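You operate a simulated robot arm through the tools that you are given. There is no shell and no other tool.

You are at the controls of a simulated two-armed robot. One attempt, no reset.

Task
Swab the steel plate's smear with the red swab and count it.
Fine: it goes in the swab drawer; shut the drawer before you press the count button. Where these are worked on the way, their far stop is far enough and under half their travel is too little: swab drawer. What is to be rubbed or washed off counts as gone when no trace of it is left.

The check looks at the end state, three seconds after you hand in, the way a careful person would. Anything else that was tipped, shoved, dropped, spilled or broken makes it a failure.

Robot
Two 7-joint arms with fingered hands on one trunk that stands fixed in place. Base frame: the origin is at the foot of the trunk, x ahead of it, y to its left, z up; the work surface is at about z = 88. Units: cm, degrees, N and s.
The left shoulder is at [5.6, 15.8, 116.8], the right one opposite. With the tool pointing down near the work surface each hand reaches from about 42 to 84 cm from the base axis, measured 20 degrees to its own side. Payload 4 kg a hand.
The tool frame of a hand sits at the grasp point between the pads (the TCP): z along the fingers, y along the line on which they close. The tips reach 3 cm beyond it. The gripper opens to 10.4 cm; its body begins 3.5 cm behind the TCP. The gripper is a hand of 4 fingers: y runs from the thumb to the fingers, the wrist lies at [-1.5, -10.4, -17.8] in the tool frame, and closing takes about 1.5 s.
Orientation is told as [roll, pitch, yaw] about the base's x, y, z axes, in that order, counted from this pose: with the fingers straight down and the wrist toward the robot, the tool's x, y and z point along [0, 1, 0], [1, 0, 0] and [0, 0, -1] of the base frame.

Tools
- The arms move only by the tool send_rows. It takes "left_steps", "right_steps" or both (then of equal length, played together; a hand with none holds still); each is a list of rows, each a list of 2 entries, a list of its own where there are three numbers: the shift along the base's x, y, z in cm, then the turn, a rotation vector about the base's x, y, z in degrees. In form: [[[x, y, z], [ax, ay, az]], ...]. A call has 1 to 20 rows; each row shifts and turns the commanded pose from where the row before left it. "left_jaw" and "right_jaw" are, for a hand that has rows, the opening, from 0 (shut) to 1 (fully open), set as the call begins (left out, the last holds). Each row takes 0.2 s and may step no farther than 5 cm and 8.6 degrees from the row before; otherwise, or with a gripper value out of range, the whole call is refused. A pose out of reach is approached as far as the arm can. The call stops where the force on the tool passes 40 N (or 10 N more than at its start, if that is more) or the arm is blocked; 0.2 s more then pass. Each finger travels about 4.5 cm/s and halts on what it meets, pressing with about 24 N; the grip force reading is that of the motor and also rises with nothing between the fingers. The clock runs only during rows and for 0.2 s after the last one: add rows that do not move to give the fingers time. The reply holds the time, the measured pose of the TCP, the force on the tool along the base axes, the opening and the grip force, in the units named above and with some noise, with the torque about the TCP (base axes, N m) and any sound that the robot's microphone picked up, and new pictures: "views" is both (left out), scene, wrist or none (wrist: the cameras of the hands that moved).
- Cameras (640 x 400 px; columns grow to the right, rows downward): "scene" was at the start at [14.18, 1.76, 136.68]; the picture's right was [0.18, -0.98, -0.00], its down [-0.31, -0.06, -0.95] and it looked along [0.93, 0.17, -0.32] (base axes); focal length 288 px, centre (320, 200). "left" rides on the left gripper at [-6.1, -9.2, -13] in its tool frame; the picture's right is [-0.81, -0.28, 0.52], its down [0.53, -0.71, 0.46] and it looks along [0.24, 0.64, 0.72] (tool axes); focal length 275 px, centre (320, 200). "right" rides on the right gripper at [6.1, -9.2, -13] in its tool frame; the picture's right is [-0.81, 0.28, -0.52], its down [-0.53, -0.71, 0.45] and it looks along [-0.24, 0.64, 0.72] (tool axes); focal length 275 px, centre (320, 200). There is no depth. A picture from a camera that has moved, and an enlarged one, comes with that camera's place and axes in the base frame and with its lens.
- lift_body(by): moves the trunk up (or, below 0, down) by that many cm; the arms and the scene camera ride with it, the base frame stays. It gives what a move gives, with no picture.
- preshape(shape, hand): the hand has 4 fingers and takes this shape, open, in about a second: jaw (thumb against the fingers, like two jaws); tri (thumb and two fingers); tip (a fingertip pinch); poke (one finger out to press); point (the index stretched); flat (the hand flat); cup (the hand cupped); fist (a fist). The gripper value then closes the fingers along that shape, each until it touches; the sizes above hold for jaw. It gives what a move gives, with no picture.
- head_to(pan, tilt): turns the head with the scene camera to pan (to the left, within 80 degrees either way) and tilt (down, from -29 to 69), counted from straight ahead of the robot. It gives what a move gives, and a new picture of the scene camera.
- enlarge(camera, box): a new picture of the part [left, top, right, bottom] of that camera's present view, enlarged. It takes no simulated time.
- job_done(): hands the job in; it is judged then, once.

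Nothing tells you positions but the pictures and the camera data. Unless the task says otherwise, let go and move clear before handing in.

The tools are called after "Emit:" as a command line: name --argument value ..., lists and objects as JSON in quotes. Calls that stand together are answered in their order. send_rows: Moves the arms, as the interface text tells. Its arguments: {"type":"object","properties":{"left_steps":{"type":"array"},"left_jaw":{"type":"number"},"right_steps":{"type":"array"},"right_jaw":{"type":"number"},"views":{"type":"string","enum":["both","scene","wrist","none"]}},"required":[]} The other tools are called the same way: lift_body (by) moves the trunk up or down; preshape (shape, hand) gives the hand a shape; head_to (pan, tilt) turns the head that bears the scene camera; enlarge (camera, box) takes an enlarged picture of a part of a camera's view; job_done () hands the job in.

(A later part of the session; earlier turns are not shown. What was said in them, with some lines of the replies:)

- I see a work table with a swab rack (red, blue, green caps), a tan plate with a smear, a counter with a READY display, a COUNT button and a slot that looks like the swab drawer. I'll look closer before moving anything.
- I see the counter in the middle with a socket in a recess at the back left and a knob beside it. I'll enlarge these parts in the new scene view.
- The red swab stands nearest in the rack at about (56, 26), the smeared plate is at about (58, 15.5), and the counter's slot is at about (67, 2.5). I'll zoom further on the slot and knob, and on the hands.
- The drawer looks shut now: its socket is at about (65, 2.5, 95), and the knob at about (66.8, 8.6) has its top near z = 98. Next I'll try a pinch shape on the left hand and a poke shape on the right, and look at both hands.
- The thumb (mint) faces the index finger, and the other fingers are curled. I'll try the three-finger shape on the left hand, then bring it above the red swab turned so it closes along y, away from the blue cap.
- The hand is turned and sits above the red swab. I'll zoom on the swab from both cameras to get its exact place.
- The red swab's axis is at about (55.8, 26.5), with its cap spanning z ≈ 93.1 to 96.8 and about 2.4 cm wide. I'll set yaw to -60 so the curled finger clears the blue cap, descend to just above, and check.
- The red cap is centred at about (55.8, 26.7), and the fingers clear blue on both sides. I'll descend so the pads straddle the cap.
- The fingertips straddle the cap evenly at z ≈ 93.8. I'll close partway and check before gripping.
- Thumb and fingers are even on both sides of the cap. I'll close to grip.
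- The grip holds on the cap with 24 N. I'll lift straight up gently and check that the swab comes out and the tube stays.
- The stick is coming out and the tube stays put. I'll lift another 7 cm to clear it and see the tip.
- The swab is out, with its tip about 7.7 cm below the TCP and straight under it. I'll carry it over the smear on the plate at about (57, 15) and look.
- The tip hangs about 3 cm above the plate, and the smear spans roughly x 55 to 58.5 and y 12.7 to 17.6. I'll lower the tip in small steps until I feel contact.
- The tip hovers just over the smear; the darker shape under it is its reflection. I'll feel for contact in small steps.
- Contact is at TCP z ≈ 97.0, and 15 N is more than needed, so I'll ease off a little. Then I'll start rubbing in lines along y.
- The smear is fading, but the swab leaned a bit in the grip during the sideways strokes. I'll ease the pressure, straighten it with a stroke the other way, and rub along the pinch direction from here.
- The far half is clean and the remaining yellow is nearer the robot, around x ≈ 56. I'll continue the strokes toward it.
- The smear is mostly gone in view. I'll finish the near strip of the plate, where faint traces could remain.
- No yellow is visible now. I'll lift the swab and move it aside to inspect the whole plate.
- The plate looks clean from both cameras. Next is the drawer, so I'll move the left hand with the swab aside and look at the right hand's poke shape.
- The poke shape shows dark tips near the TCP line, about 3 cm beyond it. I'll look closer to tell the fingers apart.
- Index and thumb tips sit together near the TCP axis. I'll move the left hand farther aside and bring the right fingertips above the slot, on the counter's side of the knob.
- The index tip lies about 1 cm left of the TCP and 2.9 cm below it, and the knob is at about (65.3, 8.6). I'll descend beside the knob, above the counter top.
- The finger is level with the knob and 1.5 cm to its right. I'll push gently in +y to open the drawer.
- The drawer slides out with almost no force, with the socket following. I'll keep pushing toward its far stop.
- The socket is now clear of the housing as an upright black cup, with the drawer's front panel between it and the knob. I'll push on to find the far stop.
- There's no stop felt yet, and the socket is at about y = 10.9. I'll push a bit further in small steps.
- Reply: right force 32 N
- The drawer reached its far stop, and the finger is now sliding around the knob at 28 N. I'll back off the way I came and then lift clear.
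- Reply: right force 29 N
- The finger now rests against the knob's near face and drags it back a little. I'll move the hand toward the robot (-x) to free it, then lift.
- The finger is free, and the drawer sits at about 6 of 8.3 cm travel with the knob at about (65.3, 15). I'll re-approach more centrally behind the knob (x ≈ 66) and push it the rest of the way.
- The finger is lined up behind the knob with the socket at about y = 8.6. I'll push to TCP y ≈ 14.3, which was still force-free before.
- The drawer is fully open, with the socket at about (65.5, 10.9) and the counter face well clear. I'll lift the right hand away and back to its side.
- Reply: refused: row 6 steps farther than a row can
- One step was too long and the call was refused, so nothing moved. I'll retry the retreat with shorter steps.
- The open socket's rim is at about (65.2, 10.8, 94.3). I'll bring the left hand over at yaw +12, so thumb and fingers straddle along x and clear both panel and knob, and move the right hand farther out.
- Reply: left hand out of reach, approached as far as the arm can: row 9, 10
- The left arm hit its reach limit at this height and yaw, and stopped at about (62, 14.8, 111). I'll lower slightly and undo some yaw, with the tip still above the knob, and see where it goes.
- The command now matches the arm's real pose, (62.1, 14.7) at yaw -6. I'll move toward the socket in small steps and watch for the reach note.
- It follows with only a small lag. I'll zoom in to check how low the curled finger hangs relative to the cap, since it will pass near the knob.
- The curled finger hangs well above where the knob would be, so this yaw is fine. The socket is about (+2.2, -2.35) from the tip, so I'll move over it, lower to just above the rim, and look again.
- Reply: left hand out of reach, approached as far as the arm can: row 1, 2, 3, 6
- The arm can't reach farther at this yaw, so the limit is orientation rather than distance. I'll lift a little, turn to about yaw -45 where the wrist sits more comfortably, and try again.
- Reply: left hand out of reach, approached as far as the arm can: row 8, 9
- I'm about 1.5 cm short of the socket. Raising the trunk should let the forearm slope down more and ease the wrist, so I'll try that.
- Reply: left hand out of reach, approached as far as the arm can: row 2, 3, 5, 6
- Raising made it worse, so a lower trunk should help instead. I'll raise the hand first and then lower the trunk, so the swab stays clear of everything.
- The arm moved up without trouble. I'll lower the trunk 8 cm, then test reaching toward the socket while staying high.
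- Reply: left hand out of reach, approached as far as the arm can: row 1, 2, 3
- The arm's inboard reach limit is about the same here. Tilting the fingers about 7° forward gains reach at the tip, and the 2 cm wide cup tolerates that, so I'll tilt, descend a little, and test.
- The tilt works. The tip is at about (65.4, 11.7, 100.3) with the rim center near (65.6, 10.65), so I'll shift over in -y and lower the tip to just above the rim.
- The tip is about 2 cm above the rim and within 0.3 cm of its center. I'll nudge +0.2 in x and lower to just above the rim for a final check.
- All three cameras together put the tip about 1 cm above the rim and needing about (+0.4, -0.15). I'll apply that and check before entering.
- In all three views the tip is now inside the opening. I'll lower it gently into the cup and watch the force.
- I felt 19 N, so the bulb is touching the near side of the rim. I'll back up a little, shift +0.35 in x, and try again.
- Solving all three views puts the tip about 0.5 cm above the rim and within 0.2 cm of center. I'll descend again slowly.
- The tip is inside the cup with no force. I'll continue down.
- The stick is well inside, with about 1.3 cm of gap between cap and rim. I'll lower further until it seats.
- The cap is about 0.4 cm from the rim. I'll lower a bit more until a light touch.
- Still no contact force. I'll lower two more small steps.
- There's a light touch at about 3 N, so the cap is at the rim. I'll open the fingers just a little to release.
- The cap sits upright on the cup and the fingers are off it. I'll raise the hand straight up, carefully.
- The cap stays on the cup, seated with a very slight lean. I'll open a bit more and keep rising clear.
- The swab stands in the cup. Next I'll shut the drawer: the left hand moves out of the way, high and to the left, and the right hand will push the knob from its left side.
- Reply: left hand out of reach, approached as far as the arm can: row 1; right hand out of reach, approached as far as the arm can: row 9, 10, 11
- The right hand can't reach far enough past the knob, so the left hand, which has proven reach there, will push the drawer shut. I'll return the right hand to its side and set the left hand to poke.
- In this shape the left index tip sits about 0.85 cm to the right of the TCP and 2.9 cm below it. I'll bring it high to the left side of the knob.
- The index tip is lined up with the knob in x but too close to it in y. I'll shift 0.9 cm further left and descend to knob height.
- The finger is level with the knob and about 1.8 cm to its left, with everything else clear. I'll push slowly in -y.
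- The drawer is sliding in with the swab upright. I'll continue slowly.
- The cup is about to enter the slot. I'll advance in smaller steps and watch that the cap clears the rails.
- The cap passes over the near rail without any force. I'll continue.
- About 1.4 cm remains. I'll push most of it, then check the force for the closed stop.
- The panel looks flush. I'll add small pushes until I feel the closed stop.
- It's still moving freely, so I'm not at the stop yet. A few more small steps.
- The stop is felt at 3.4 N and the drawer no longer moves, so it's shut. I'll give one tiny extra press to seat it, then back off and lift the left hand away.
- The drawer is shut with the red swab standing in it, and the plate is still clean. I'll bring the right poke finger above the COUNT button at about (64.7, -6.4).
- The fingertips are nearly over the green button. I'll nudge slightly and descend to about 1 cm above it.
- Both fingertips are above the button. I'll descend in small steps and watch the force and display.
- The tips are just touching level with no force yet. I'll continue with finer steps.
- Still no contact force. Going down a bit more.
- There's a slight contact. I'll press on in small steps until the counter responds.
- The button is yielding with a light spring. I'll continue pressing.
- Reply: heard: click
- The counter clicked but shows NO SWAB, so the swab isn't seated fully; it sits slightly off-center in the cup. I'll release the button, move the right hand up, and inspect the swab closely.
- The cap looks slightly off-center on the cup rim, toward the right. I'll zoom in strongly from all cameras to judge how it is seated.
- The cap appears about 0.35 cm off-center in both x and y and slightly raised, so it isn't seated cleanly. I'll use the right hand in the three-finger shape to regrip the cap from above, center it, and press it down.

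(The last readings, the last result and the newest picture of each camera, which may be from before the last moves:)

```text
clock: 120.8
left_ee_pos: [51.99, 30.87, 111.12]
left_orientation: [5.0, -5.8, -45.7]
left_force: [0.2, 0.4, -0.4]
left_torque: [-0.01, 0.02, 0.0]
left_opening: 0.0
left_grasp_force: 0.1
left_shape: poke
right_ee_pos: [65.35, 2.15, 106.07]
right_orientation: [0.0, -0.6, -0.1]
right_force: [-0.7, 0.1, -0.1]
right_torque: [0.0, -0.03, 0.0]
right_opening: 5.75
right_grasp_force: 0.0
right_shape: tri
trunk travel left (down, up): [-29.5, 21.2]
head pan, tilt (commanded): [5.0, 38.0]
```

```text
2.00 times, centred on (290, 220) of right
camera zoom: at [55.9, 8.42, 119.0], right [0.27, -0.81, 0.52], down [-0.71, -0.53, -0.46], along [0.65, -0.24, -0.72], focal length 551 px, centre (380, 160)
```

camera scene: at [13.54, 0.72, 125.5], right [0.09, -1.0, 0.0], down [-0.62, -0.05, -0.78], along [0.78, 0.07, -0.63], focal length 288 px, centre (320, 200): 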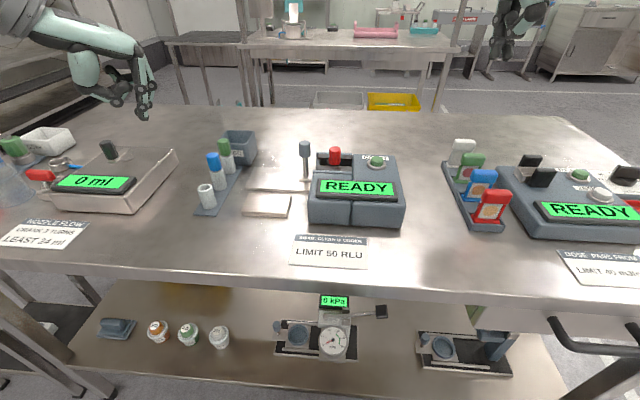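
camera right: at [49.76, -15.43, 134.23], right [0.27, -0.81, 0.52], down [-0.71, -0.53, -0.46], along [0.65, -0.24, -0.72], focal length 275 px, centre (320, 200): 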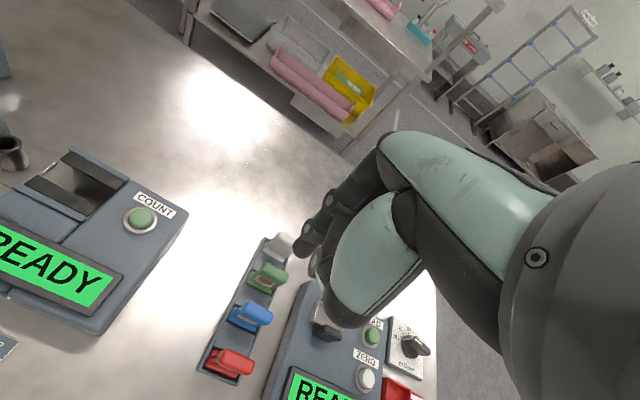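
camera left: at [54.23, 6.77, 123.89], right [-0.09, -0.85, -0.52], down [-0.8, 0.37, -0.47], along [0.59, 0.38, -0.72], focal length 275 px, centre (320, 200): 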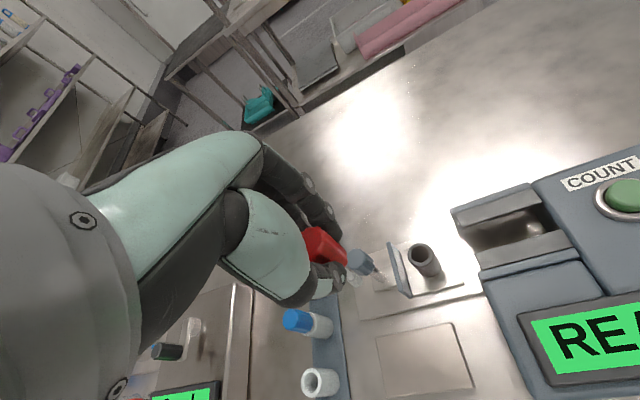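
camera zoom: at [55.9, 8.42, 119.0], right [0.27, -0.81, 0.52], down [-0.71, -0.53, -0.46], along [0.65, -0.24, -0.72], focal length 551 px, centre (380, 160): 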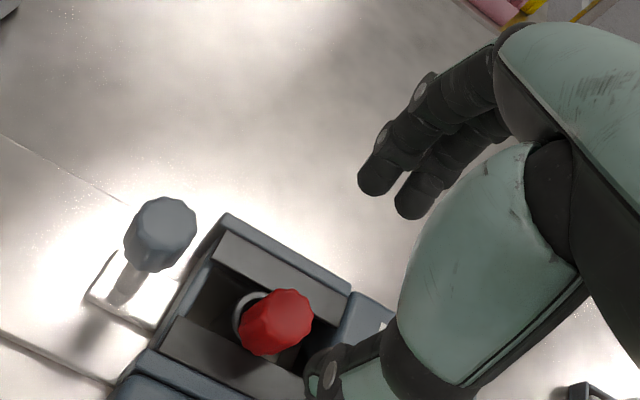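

This view confirms the cup rim shows on the far-left side, so the cap sits too far near and right. I'll descend so the fingertips straddle the cap, staying above the rails.

Emit:
send_rows --right_steps '[[[0, 0.15, -2.0], [0, 0, 0]], [[0, 0, -2.0], [0, 0, 0]], [[0, 0, -1.5], [0, 0, 0]], [[0, 0, 0], [0, 0, 0]]]' --views "none"

Emit:
enlarge --camera "scene" --box '[300, 100, 380, 190]'

Emit:
enlarge --camera "right" --box '[200, 140, 360, 300]'

Emit:
enlarge --camera "left" --box '[360, 20, 480, 120]'

```text
clock: 121.8
left_ee_pos: [51.84, 30.92, 111.16]
left_orientation: [5.0, -5.8, -45.6]
left_force: [-0.7, 0.6, 0.1]
left_torque: [0.01, 0.0, -0.02]
left_opening: 0.04
left_grasp_force: 0.0
left_shape: poke
right_ee_pos: [65.38, 2.42, 100.64]
right_orientation: [0.0, -0.8, 0.0]
right_force: [0.6, -0.7, -0.7]
right_torque: [0.01, -0.03, -0.02]
right_opening: 5.76
right_grasp_force: 0.1
right_shape: tri
trunk travel left (down, up): [-29.5, 21.2]
head pan, tilt (commanded): [5.0, 38.0]
```

```text
4.44 times, centred on (340, 145) of scene
camera zoom: at [13.46, 0.83, 125.51], right [0.09, -1.0, 0.0], down [-0.62, -0.05, -0.78], along [0.78, 0.07, -0.63], focal length 1280 px, centre (231, 444)
```

zoom: 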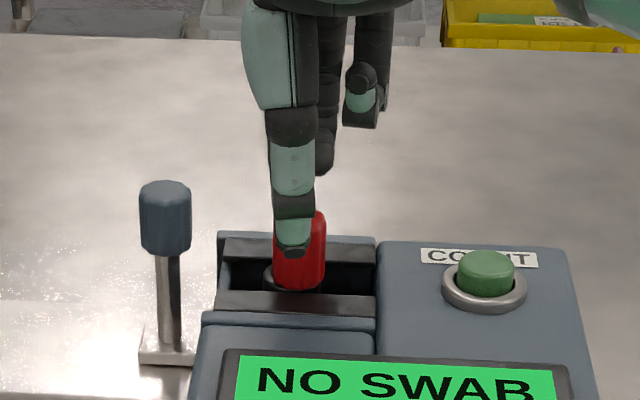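

```text
2.50 times, centred on (280, 220) of right
camera zoom: at [55.96, 8.56, 113.46], right [0.27, -0.81, 0.52], down [-0.71, -0.53, -0.46], along [0.65, -0.24, -0.72], focal length 688 px, centre (420, 150)
```

zoom: 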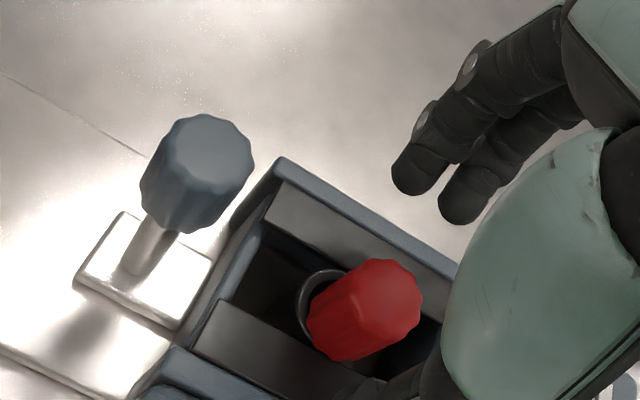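

```text
4.00 times, centred on (420, 70) of left
camera zoom: at [39.49, 33.24, 122.59], right [-0.7, -0.38, -0.61], down [-0.06, 0.88, -0.48], along [0.72, -0.3, -0.63], focal length 1101 px, centre (-80, 720)
```

zoom: 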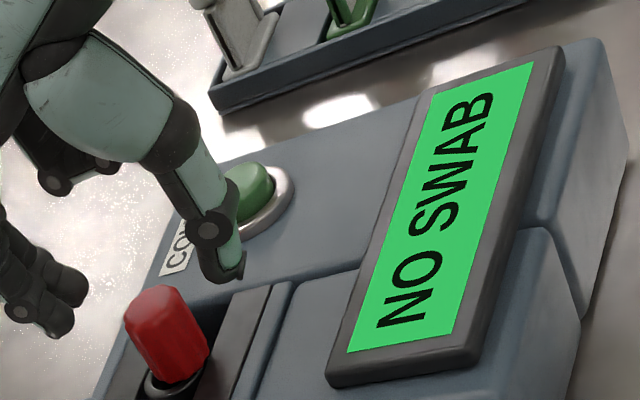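

Thumb and fingers straddle the cap along x. I'll lower the last 1.8 cm and then close.

Emit:
send_rows --right_steps '[[[0, -0.15, -0.6], [0, 0, 0]], [[0, 0, -0.6], [0, 0, 0]], [[0, 0, -0.5], [0, 0, 0]], [[0, 0, 0], [0, 0, 0]]]' --views "none"

Emit:
enlarge --camera "scene" --box '[300, 110, 380, 190]'

Emit:
enlarge --camera "right" --box '[220, 140, 360, 280]'

Emit:
enlarge --camera "left" --box '[360, 20, 480, 120]'

```text
clock: 122.8
left_ee_pos: [51.85, 30.85, 111.1]
left_orientation: [5.0, -5.8, -45.6]
left_force: [-0.6, 0.4, 0.4]
left_torque: [0.02, 0.04, 0.02]
left_opening: 0.0
left_grasp_force: 0.1
left_shape: poke
right_ee_pos: [65.22, 2.38, 98.84]
right_orientation: [0.0, -0.7, 0.1]
right_force: [0.0, -0.6, -0.2]
right_torque: [0.0, 0.01, -0.03]
right_opening: 5.77
right_grasp_force: 0.0
right_shape: tri
trunk travel left (down, up): [-29.5, 21.2]
head pan, tilt (commanded): [5.0, 38.0]
```

```text
5.00 times, centred on (340, 150) of scene
camera zoom: at [13.46, 0.82, 125.51], right [0.09, -1.0, 0.0], down [-0.62, -0.05, -0.78], along [0.78, 0.07, -0.63], focal length 1440 px, centre (220, 450)
```

zoom: 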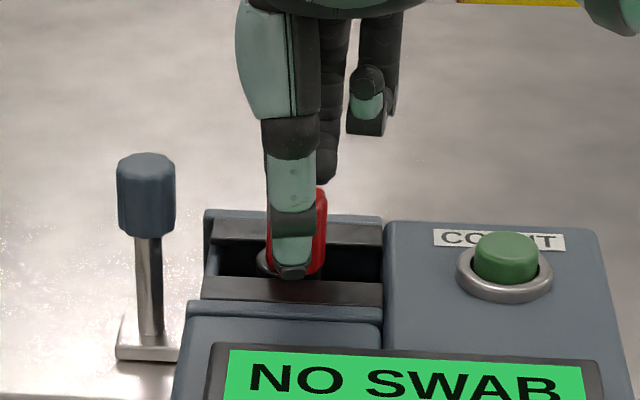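

```text
2.86 times, centred on (290, 210) of right
camera zoom: at [55.93, 8.42, 111.75], right [0.27, -0.81, 0.52], down [-0.71, -0.53, -0.46], along [0.65, -0.24, -0.72], focal length 786 px, centre (406, 171)
```

zoom: 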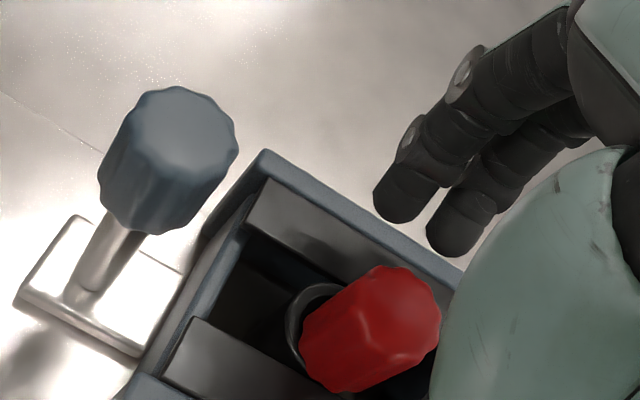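

```text
4.00 times, centred on (420, 70) of left
camera zoom: at [39.5, 33.24, 122.59], right [-0.7, -0.38, -0.61], down [-0.06, 0.88, -0.48], along [0.72, -0.3, -0.63], focal length 1101 px, centre (-80, 720)
```

zoom: 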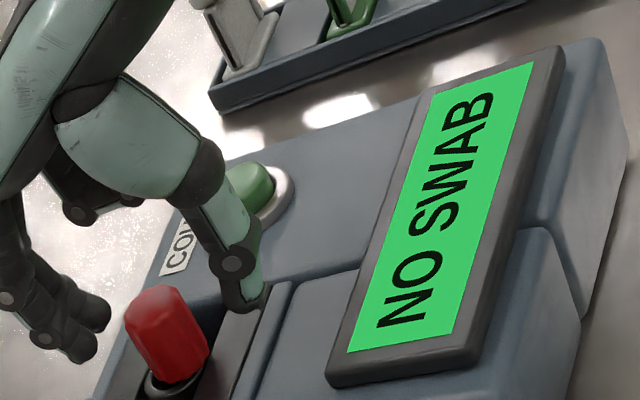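

Alignment looks good on all views. I'll close to grip the cap.

Emit:
send_rows --right_steps '[[[0, 0, 0], [0, 0, 0]], [[0, 0, 0], [0, 0, 0]], [[0, 0, 0], [0, 0, 0]], [[0, 0, 0], [0, 0, 0]], [[0, 0, 0], [0, 0, 0]], [[0, 0, 0], [0, 0, 0]]]' --right_jaw 0.0 --views "none"

Emit:
enlarge --camera "scene" --box '[310, 120, 374, 180]'

Emit:
enlarge --camera "right" --box '[220, 160, 360, 300]'

Emit:
enlarge --camera "left" --box '[360, 40, 460, 120]'

```text
clock: 124.2
left_ee_pos: [51.94, 30.87, 111.04]
left_orientation: [5.0, -5.7, -45.8]
left_force: [0.0, -1.1, -0.1]
left_torque: [0.01, -0.02, -0.01]
left_opening: 0.01
left_grasp_force: 0.0
left_shape: poke
right_ee_pos: [65.34, 2.33, 98.9]
right_orientation: [0.0, -0.6, 0.0]
right_force: [1.2, 0.6, 0.1]
right_torque: [0.01, -0.05, 0.01]
right_opening: 1.64
right_grasp_force: 23.6
right_shape: tri
trunk travel left (down, up): [-29.5, 21.2]
head pan, tilt (commanded): [5.0, 38.0]
```

```text
6.67 times, centred on (342, 150) of scene
camera zoom: at [13.48, 0.82, 125.51], right [0.09, -1.0, 0.0], down [-0.62, -0.05, -0.78], along [0.78, 0.07, -0.63], focal length 1920 px, centre (173, 533)
```

zoom: 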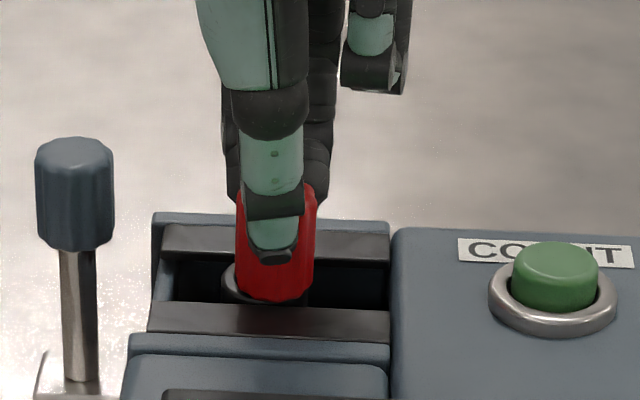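

```text
2.86 times, centred on (290, 230) of right
camera zoom: at [55.96, 8.41, 111.77], right [0.27, -0.81, 0.52], down [-0.71, -0.53, -0.46], along [0.65, -0.24, -0.72], focal length 786 px, centre (406, 114)
```

zoom: 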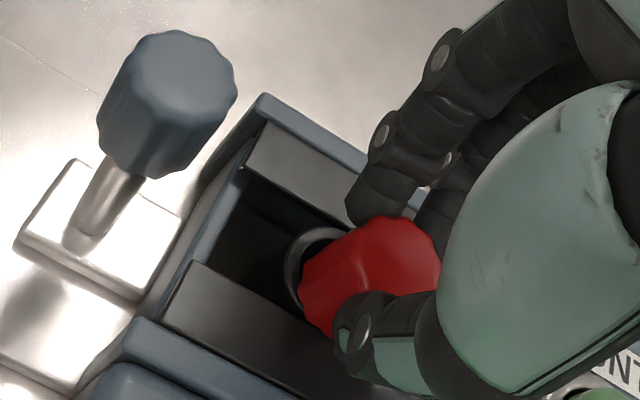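

```text
5.00 times, centred on (410, 80) of left
camera zoom: at [39.52, 33.23, 122.58], right [-0.7, -0.38, -0.61], down [-0.06, 0.88, -0.48], along [0.72, -0.3, -0.63], focal length 1376 px, centre (-130, 800)
```

zoom: 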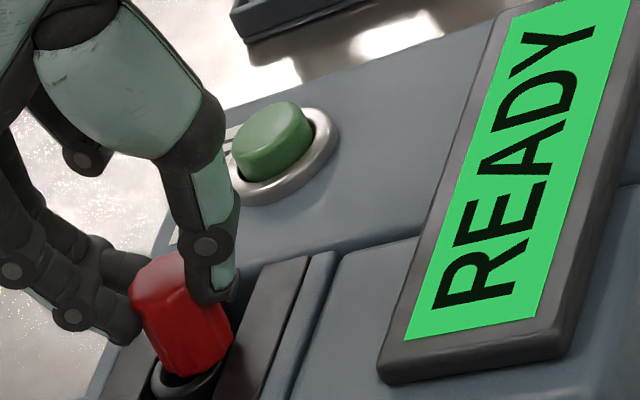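

The cap is gripped and the display has returned to READY. I'll lift it a few millimetres, shift it toward the cup axis (+x, +y), and look.

Emit:
send_rows --right_steps '[[[0, 0, 0.3], [0, 0, 0]], [[0, 0, 0.3], [0, 0, 0]], [[0.15, 0.2, 0], [0, 0, 0]], [[0.1, 0.15, 0], [0, 0, 0]], [[0, 0, 0], [0, 0, 0]]]' --views "none"

Emit:
enlarge --camera "scene" --box '[318, 130, 358, 170]'

Emit:
enlarge --camera "right" --box '[240, 190, 340, 290]'

Emit:
enlarge --camera "left" --box '[370, 60, 430, 120]'

```text
clock: 125.4
left_ee_pos: [51.95, 30.82, 111.1]
left_orientation: [5.0, -5.9, -45.7]
left_force: [0.5, -0.4, -0.7]
left_torque: [-0.01, 0.01, 0.02]
left_opening: 0.0
left_grasp_force: 0.0
left_shape: poke
right_ee_pos: [65.47, 2.55, 99.64]
right_orientation: [0.0, -0.9, 0.0]
right_force: [0.1, -0.5, -0.2]
right_torque: [-0.02, 0.0, 0.01]
right_opening: 1.59
right_grasp_force: 23.5
right_shape: tri
trunk travel left (down, up): [-29.5, 21.2]
head pan, tilt (commanded): [5.0, 38.0]
```

```text
10.00 times, centred on (338, 150) of scene
camera zoom: at [13.43, 0.81, 125.51], right [0.09, -1.0, 0.0], down [-0.62, -0.05, -0.78], along [0.78, 0.07, -0.63], focal length 2880 px, centre (140, 700)
```

zoom: 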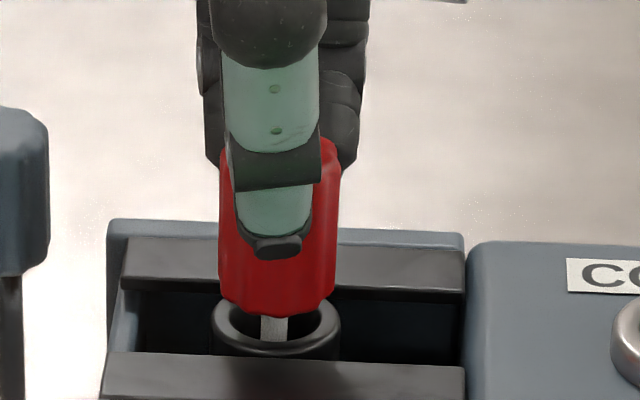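

```text
4.00 times, centred on (290, 240) of right
camera zoom: at [56.2, 8.74, 112.47], right [0.27, -0.81, 0.52], down [-0.71, -0.53, -0.47], along [0.65, -0.24, -0.72], focal length 1101 px, centre (440, 40)
```

zoom: 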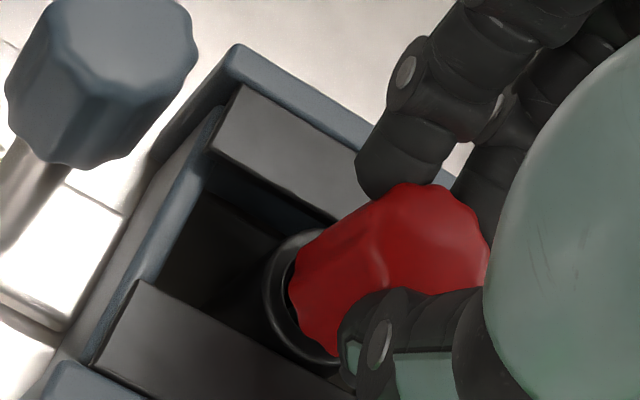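

```text
6.67 times, centred on (400, 90) of left
camera zoom: at [39.48, 33.23, 122.6], right [-0.7, -0.38, -0.61], down [-0.06, 0.88, -0.48], along [0.72, -0.3, -0.63], focal length 1835 px, centre (-213, 933)
```

zoom: 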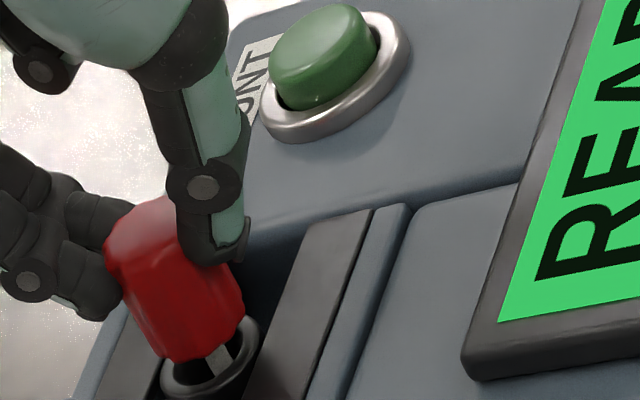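

The stick now enters right at the center of the cup. I'll lower it straight down until it seats.

Emit:
send_rows --right_steps '[[[0, 0, -0.3], [0, 0, 0]], [[0, 0, -0.3], [0, 0, 0]], [[0, 0, -0.15], [0, 0, 0]], [[0, 0, 0], [0, 0, 0]]]' --views "none"

Emit:
enlarge --camera "scene" --box '[318, 130, 358, 170]'

Emit:
enlarge --camera "left" --box '[370, 60, 430, 120]'

```text
clock: 126.4
left_ee_pos: [51.7, 30.84, 111.09]
left_orientation: [5.0, -5.8, -45.6]
left_force: [0.6, 0.2, -0.1]
left_torque: [0.01, 0.0, -0.01]
left_opening: 0.01
left_grasp_force: 0.0
left_shape: poke
right_ee_pos: [65.48, 2.47, 98.77]
right_orientation: [0.0, -0.7, -0.1]
right_force: [0.9, -0.7, 6.1]
right_torque: [-0.01, -0.02, -0.01]
right_opening: 1.62
right_grasp_force: 23.8
right_shape: tri
trunk travel left (down, up): [-29.5, 21.2]
head pan, tilt (commanded): [5.0, 38.0]
```

```text
10.00 times, centred on (338, 150) of scene
camera zoom: at [13.4, 0.81, 125.52], right [0.09, -1.0, 0.0], down [-0.62, -0.05, -0.78], along [0.78, 0.07, -0.63], focal length 2880 px, centre (140, 700)
```

zoom: 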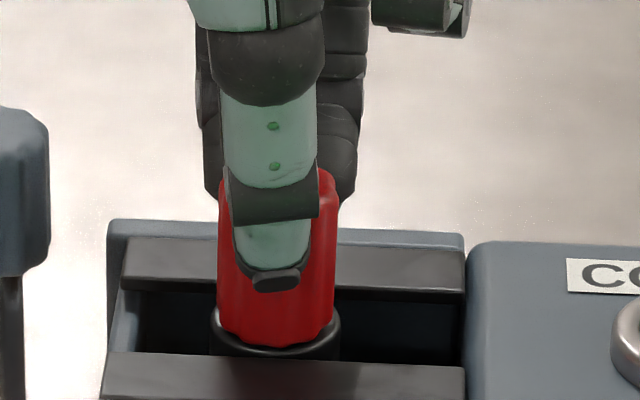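

```text
6.67 times, centred on (400, 90) of left
camera zoom: at [39.45, 33.23, 122.62], right [-0.7, -0.38, -0.61], down [-0.06, 0.88, -0.48], along [0.72, -0.3, -0.63], focal length 1835 px, centre (-213, 933)
```

zoom: 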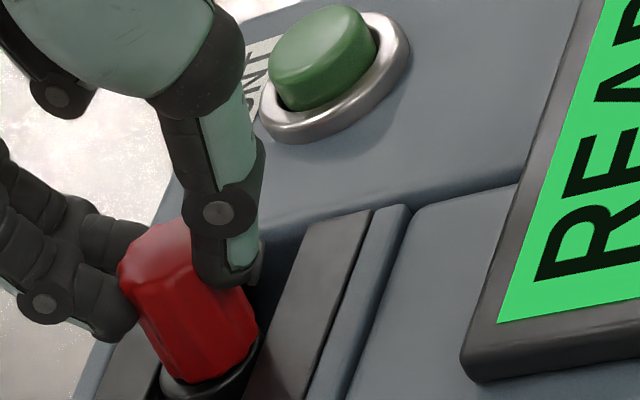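

The cap is centered on the rim and seated at about 6 N. I'll press a bit more firmly to be sure it's fully down.

Emit:
send_rows --right_steps '[[[0, 0, -0.15], [0, 0, 0]], [[0, 0, 0], [0, 0, 0]]]' --views "none"

Emit:
enlarge --camera "scene" --box '[318, 130, 358, 170]'

```text
clock: 127.0
left_ee_pos: [51.88, 30.76, 111.15]
left_orientation: [5.1, -5.8, -45.7]
left_force: [-0.2, -0.3, -0.5]
left_torque: [0.0, -0.03, 0.03]
left_opening: 0.01
left_grasp_force: 0.0
left_shape: poke
right_ee_pos: [65.53, 2.57, 98.77]
right_orientation: [0.0, -0.9, 0.0]
right_force: [2.8, -0.4, 13.7]
right_torque: [-0.04, -0.14, -0.02]
right_opening: 1.67
right_grasp_force: 24.2
right_shape: tri
trunk travel left (down, up): [-29.5, 21.2]
head pan, tilt (commanded): [5.0, 38.0]
```

```text
10.00 times, centred on (338, 150) of scene
camera zoom: at [13.33, 0.8, 125.53], right [0.09, -1.0, 0.0], down [-0.62, -0.05, -0.78], along [0.78, 0.07, -0.63], focal length 2880 px, centre (140, 700)
```

zoom: 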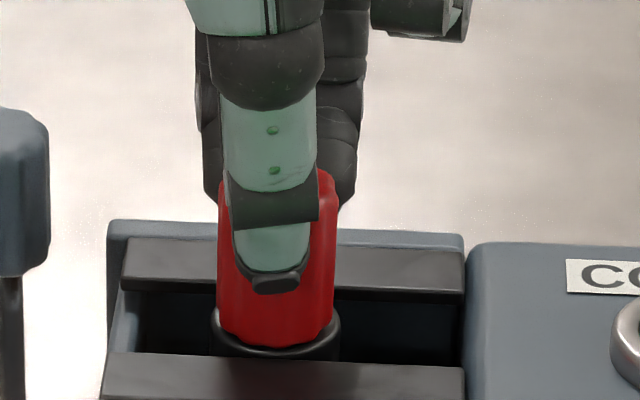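

It's firmly bottomed. I'll relax the pressure and open the fingers slightly to release.

Emit:
send_rows --right_steps '[[[0, 0, 0.2], [0, 0, 0]], [[0, 0, 0], [0, 0, 0]]]' --views "none"

Emit:
send_rows --right_steps '[[[0, 0, 0], [0, 0, 0]], [[0, 0, 0], [0, 0, 0]], [[0, 0, 0], [0, 0, 0]], [[0, 0, 0], [0, 0, 0]]]' --right_jaw 0.4 --views "none"

Emit:
enlarge --camera "scene" --box '[318, 130, 358, 170]'

Emit:
enlarge --camera "right" --box '[240, 190, 340, 290]'

Emit:
enlarge --camera "left" --box '[370, 60, 430, 120]'

```text
clock: 127.6
left_ee_pos: [51.84, 30.87, 111.08]
left_orientation: [5.0, -5.8, -45.6]
left_force: [0.1, -0.1, -0.2]
left_torque: [0.03, -0.02, 0.0]
left_opening: 0.01
left_grasp_force: 0.1
left_shape: poke
right_ee_pos: [65.58, 2.64, 98.86]
right_orientation: [-0.1, -0.6, 0.0]
right_force: [2.2, 0.3, 8.4]
right_torque: [-0.02, -0.1, 0.01]
right_opening: 1.71
right_grasp_force: 23.8
right_shape: tri
trunk travel left (down, up): [-29.5, 21.2]
head pan, tilt (commanded): [5.0, 38.0]
```

```text
clock: 128.6
left_ee_pos: [51.87, 30.84, 111.05]
left_orientation: [5.0, -5.8, -45.8]
left_force: [0.1, 0.0, 0.0]
left_torque: [-0.01, -0.02, -0.01]
left_opening: 0.0
left_grasp_force: 0.1
left_shape: poke
right_ee_pos: [65.58, 2.64, 98.81]
right_orientation: [0.0, -0.7, 0.0]
right_force: [0.5, -0.4, 0.2]
right_torque: [0.01, -0.03, 0.01]
right_opening: 4.12
right_grasp_force: 0.0
right_shape: tri
trunk travel left (down, up): [-29.5, 21.2]
head pan, tilt (commanded): [5.0, 38.0]
```

```text
10.00 times, centred on (338, 150) of scene
camera zoom: at [13.48, 0.82, 125.51], right [0.09, -1.0, 0.0], down [-0.62, -0.05, -0.78], along [0.78, 0.07, -0.63], focal length 2880 px, centre (140, 700)
```

zoom: 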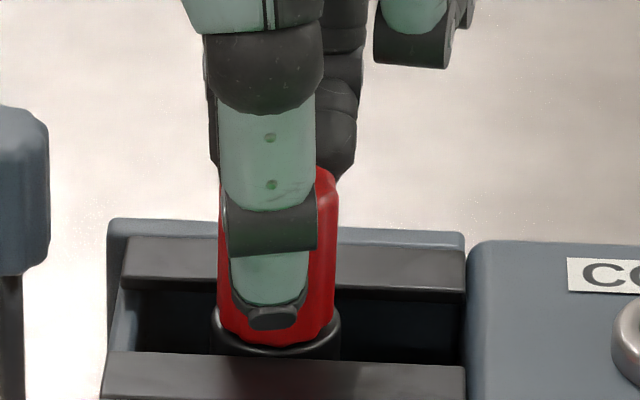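

```text
4.00 times, centred on (290, 240) of right
camera zoom: at [56.22, 8.78, 111.69], right [0.27, -0.81, 0.52], down [-0.71, -0.53, -0.46], along [0.65, -0.24, -0.72], focal length 1101 px, centre (440, 40)
```

zoom: 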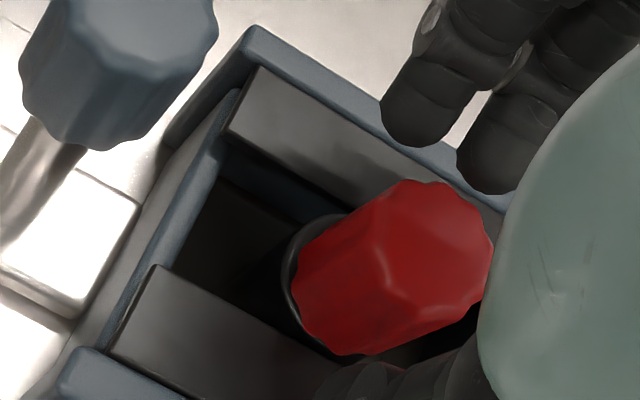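

```text
6.67 times, centred on (400, 90) of left
camera zoom: at [39.51, 33.24, 122.58], right [-0.7, -0.38, -0.61], down [-0.06, 0.88, -0.48], along [0.72, -0.3, -0.63], focal length 1835 px, centre (-213, 933)
```

zoom: 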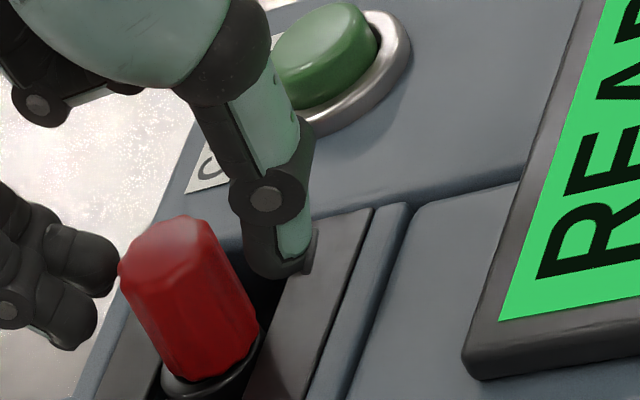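

The swab now sits centered on the cup. I'll raise the right hand straight up, away from it.

Emit:
send_rows --right_steps '[[[0, 0, 0.5], [0, 0, 0]], [[0, 0, 1.0], [0, 0, 0]], [[0, 0, 1.5], [0, 0, 0]], [[0, 0, 2.5], [0, 0, 0]], [[0, -1, 3], [0, 0, 0]], [[-1, -3, 1], [0, 0, 0]], [[-1, -4, 0], [0, 0, 0]], [[-1, -4, 0], [0, 0, 0]], [[0, -3, 0], [0, 0, 0]], [[0, 0, 0], [0, 0, 0]]]' --views "none"

Emit:
enlarge --camera "scene" --box '[290, 120, 370, 180]'

Emit:
enlarge --camera "right" --box '[100, 140, 200, 220]'

Emit:
enlarge --camera "left" --box '[360, 50, 440, 120]'

```text
clock: 130.8
left_ee_pos: [52.04, 30.83, 111.11]
left_orientation: [5.0, -5.9, -45.7]
left_force: [0.2, 0.6, -0.3]
left_torque: [-0.01, 0.03, -0.02]
left_opening: 0.02
left_grasp_force: 0.1
left_shape: poke
right_ee_pos: [62.6, -12.28, 108.14]
right_orientation: [-0.1, -0.6, 0.0]
right_force: [-0.1, 0.5, 0.0]
right_torque: [-0.05, -0.02, 0.03]
right_opening: 4.15
right_grasp_force: 0.1
right_shape: tri
trunk travel left (down, up): [-29.5, 21.2]
head pan, tilt (commanded): [5.0, 38.0]
```

```text
6.67 times, centred on (330, 150) of scene
camera zoom: at [13.47, 0.89, 125.51], right [0.09, -1.0, 0.0], down [-0.62, -0.05, -0.78], along [0.78, 0.07, -0.63], focal length 1920 px, centre (253, 533)
```

zoom: 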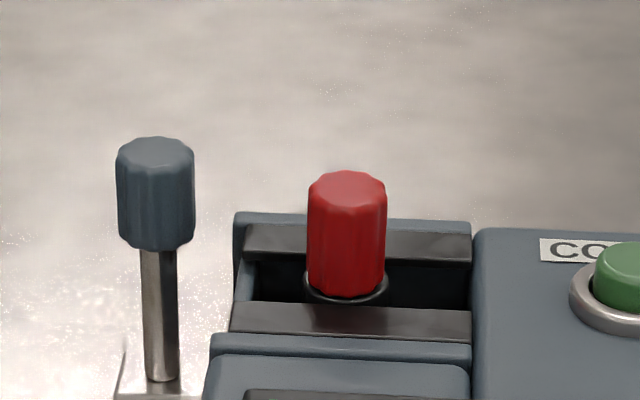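

```text
5.00 times, centred on (150, 180) of right
camera zoom: at [53.2, -6.14, 121.05], right [0.27, -0.81, 0.52], down [-0.71, -0.53, -0.46], along [0.65, -0.24, -0.72], focal length 1376 px, centre (1170, 300)
```

zoom: 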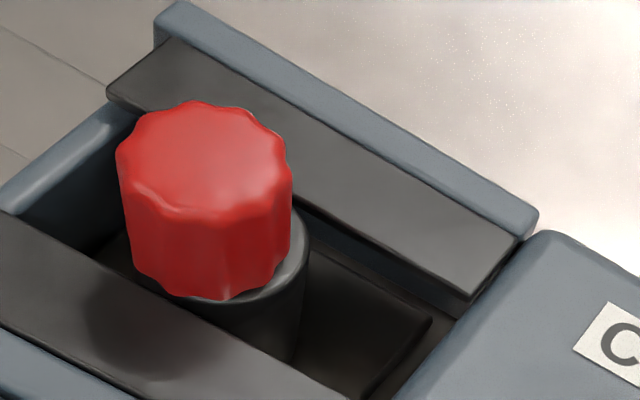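

```text
5.71 times, centred on (400, 85) of left
camera zoom: at [39.51, 33.31, 122.56], right [-0.7, -0.38, -0.61], down [-0.06, 0.88, -0.48], along [0.72, -0.3, -0.63], focal length 1573 px, centre (-137, 857)
```

zoom: 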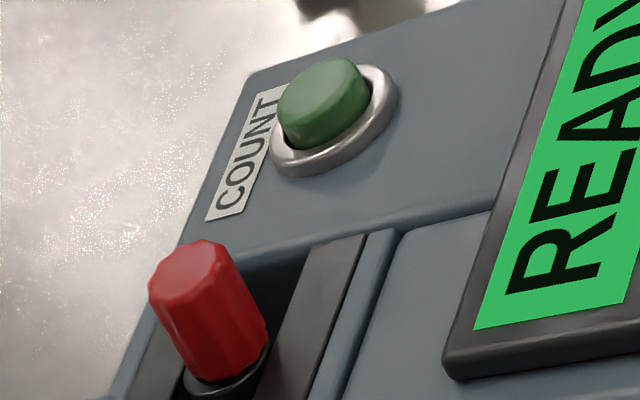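

The cap is now much better centered. I'll set the right hand back to poke and press COUNT again at the same spot.

Emit:
preshape --shape "poke" --hand "right"

Emit:
send_rows --right_steps '[[[0.9, 2.9, -1], [0, 0, 0]], [[0.9, 2.9, -2], [0, 0, 0]], [[0, 0, -2], [0, 0, 0]], [[0, 0, -2], [0, 0, 0]], [[0, 0, -1.5], [0, 0, 0]], [[0, 0, 0], [0, 0, 0]]]' --views "none"

Emit:
enlarge --camera "scene" --box '[320, 110, 420, 210]'

```text
clock: 131.7
left_ee_pos: [51.89, 30.83, 111.12]
left_orientation: [5.0, -5.8, -45.8]
left_force: [0.6, 0.8, -0.5]
left_torque: [-0.01, -0.01, -0.01]
left_opening: 0.0
left_grasp_force: 0.1
left_shape: poke
right_ee_pos: [62.54, -12.37, 108.3]
right_orientation: [0.0, -0.7, -0.1]
right_force: [-0.3, 0.4, 0.1]
right_torque: [0.0, -0.01, 0.01]
right_opening: 0.0
right_grasp_force: 0.0
right_shape: poke
trunk travel left (down, up): [-29.5, 21.2]
head pan, tilt (commanded): [5.0, 38.0]
```

```text
clock: 133.1
left_ee_pos: [51.82, 30.78, 111.17]
left_orientation: [5.0, -5.8, -45.8]
left_force: [0.5, -0.9, -0.2]
left_torque: [-0.01, 0.01, 0.04]
left_opening: 0.0
left_grasp_force: 0.0
left_shape: poke
right_ee_pos: [64.29, -6.6, 99.74]
right_orientation: [0.0, -0.8, 0.0]
right_force: [0.1, 0.0, -0.1]
right_torque: [0.01, -0.01, -0.01]
right_opening: 0.0
right_grasp_force: 0.0
right_shape: poke
trunk travel left (down, up): [-29.5, 21.2]
head pan, tilt (commanded): [5.0, 38.0]
```

```text
4.00 times, centred on (370, 160) of scene
camera zoom: at [13.43, 0.82, 125.51], right [0.09, -1.0, 0.0], down [-0.62, -0.05, -0.78], along [0.78, 0.07, -0.63], focal length 1152 px, centre (120, 360)
```

zoom: 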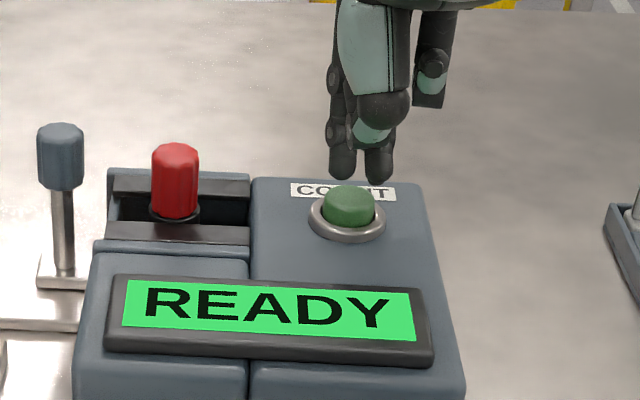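

The finger is above the button and the swab is upright in the shut drawer. I'll press down.

Emit:
send_rows --right_steps '[[[0, 0, -0.6], [0, 0, 0]], [[0, 0, -0.5], [0, 0, 0]], [[0, 0, -0.4], [0, 0, 0]], [[0, 0, -0.3], [0, 0, 0]], [[0, 0, -0.2], [0, 0, 0]], [[0, 0, -0.15], [0, 0, 0]], [[0, 0, 0], [0, 0, 0]]]' --views "none"

Emit:
enlarge --camera "scene" --box '[320, 110, 420, 210]'

```text
clock: 134.7
left_ee_pos: [51.93, 30.8, 111.03]
left_orientation: [5.0, -5.9, -45.7]
left_force: [0.1, 0.2, -0.3]
left_torque: [0.0, 0.01, 0.0]
left_opening: 0.01
left_grasp_force: 0.0
left_shape: poke
right_ee_pos: [64.26, -6.66, 97.76]
right_orientation: [0.0, -0.8, 0.0]
right_force: [0.2, 1.1, 2.9]
right_torque: [0.04, -0.04, 0.01]
right_opening: 0.0
right_grasp_force: 0.1
right_shape: poke
trunk travel left (down, up): [-29.5, 21.2]
head pan, tilt (commanded): [5.0, 38.0]
heard: click
```

```text
4.00 times, centred on (370, 160) of scene
camera zoom: at [13.42, 0.83, 125.51], right [0.09, -1.0, 0.0], down [-0.62, -0.05, -0.78], along [0.78, 0.07, -0.63], focal length 1152 px, centre (120, 360)
```

zoom: 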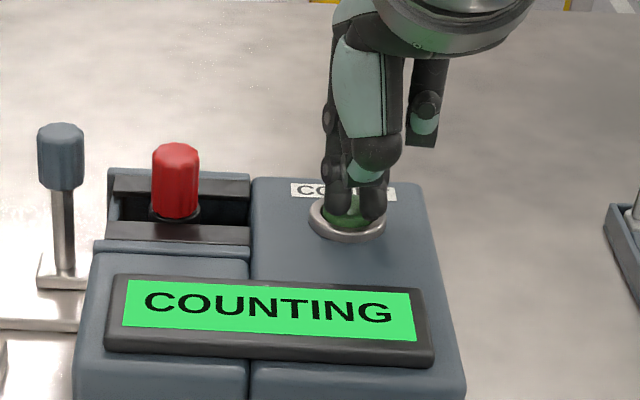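

The counter now shows COUNTING. I'll release the button, lift the hand, and wait for the result.

Emit:
send_rows --right_steps '[[[0, 0, 0.5], [0, 0, 0]], [[0, 0, 1.5], [0, 0, 0]], [[0, 0, 3], [0, 0, 0]], [[-0.5, -1.5, 4], [0, 0, 0]], [[-1, -3, 3], [0, 0, 0]], [[-1, -3, 1], [0, 0, 0]], [[0, -3, 0], [0, 0, 0]], [[0, 0, 0], [0, 0, 0]], [[0, 0, 0], [0, 0, 0]], [[0, 0, 0], [0, 0, 0]]]' --views "none"

Emit:
enlarge --camera "scene" --box '[290, 110, 410, 230]'

```text
clock: 136.9
left_ee_pos: [51.96, 30.84, 111.03]
left_orientation: [5.0, -5.8, -45.6]
left_force: [0.3, 0.2, 0.3]
left_torque: [0.0, -0.01, 0.01]
left_opening: 0.02
left_grasp_force: 0.1
left_shape: poke
right_ee_pos: [61.77, -17.29, 110.69]
right_orientation: [-0.1, -0.8, 0.0]
right_force: [0.0, -0.1, -0.1]
right_torque: [0.0, 0.01, -0.01]
right_opening: 0.0
right_grasp_force: 0.1
right_shape: poke
trunk travel left (down, up): [-29.5, 21.2]
head pan, tilt (commanded): [5.0, 38.0]
```

```text
3.33 times, centred on (350, 170) of scene
camera zoom: at [13.46, 0.81, 125.51], right [0.09, -1.0, 0.0], down [-0.62, -0.05, -0.78], along [0.78, 0.07, -0.63], focal length 960 px, centre (220, 300)
```

zoom: 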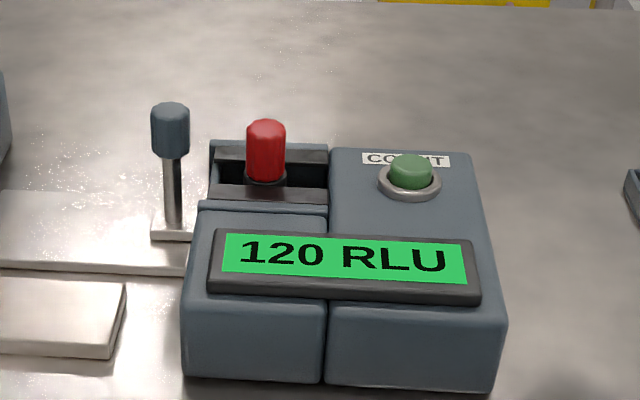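

The count finished: 120 RLU, with the swab in the shut drawer. I'll do a last check of the plate and the whole bench.

Emit:
head_to --pan 12 --tilt 40

Emit:
enlarge --camera "scene" --box '[270, 150, 350, 200]'

Emit:
enlarge --camera "left" --box '[340, 80, 520, 220]'

Emit:
enlarge --camera "right" --box '[0, 180, 200, 320]'

```text
clock: 137.6
left_ee_pos: [51.87, 30.88, 111.12]
left_orientation: [5.0, -5.8, -45.8]
left_force: [0.4, 0.1, -0.4]
left_torque: [0.01, -0.01, -0.02]
left_opening: 0.0
left_grasp_force: 0.1
left_shape: poke
right_ee_pos: [61.85, -17.3, 110.73]
right_orientation: [-0.1, -0.8, 0.0]
right_force: [0.1, 0.2, -0.3]
right_torque: [0.04, -0.02, -0.01]
right_opening: 0.0
right_grasp_force: 0.0
right_shape: poke
trunk travel left (down, up): [-29.5, 21.2]
head pan, tilt (commanded): [12.0, 40.0]
camera scene: at [13.17, 1.84, 125.21], right [0.21, -0.98, 0.0], down [-0.64, -0.13, -0.76], along [0.74, 0.16, -0.65], focal length 288 px, centre (320, 200)
```

scene: 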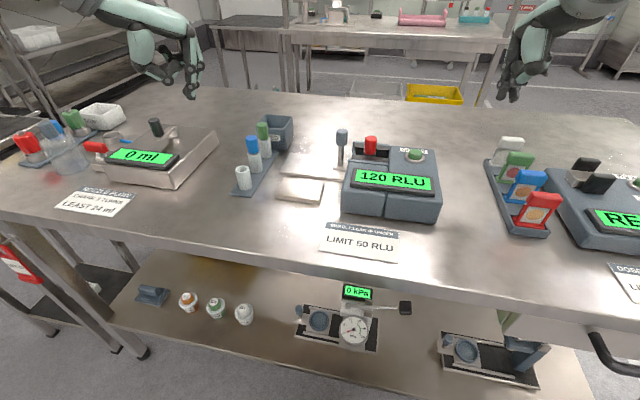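

```text
8.00 times, centred on (310, 175) of scene
camera zoom: at [13.17, 1.84, 125.21], right [0.21, -0.98, 0.0], down [-0.64, -0.13, -0.76], along [0.74, 0.16, -0.65], focal length 2304 px, centre (400, 400)
```

zoom: 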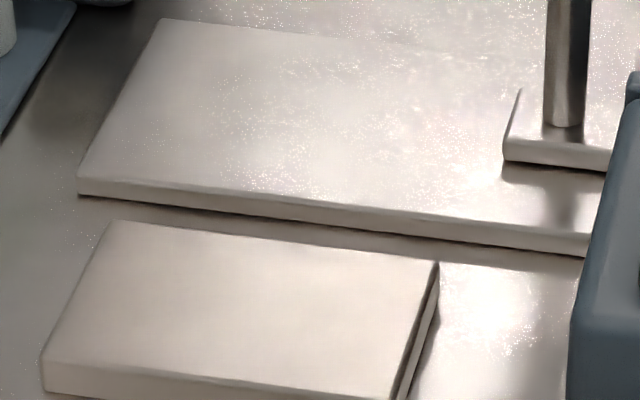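

```text
2.86 times, centred on (430, 150) of left
camera zoom: at [39.5, 33.24, 122.59], right [-0.7, -0.38, -0.61], down [-0.06, 0.88, -0.48], along [0.72, -0.3, -0.63], focal length 786 px, centre (6, 343)
```

zoom: 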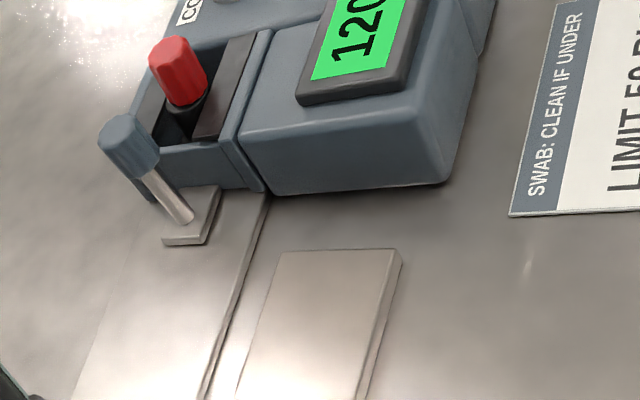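

```text
2.86 times, centred on (100, 250) of right
camera zoom: at [52.56, -11.07, 123.56], right [0.27, -0.81, 0.52], down [-0.71, -0.53, -0.46], along [0.65, -0.24, -0.72], focal length 786 px, centre (949, 57)
```

zoom: 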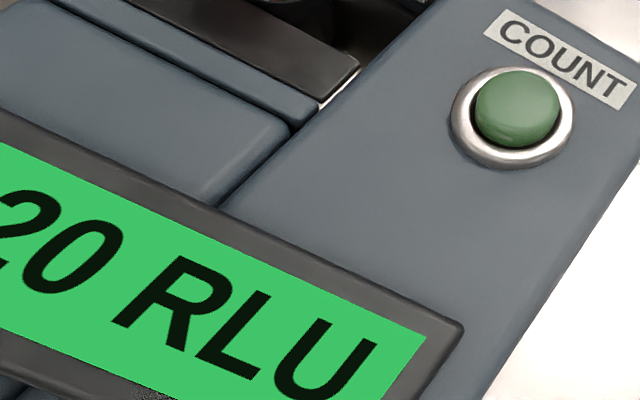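

The red swab took up the smear, and the plate shows no trace of it from any camera. The swab stands in the shut drawer, and the counter reads 120 RLU, above the card's 50 RLU clean limit. Both hands are clear and nothing else on the bench was moved, so I'm handing in.

Emit:
job_done

```text
The job is handed in.
```

I swabbed the smear off the steel plate with the red swab and counted it. The counter reads **120 RLU**, which is over the card's 50 RLU limit for clean.

- **Plate:** no trace of the smear is visible from the head or left-wrist camera.
- **Swab and drawer:** the red swab stands upright in the swab drawer, and I shut the drawer before pressing the count button.
- **Count:** the first press showed "NO SWAB" because the swab was sitting off-centre. I re-seated it with the drawer still shut and pressed again, and that second press gave the reading.
- **Bench:** nothing else looked moved, and both hands were clear when I handed in.
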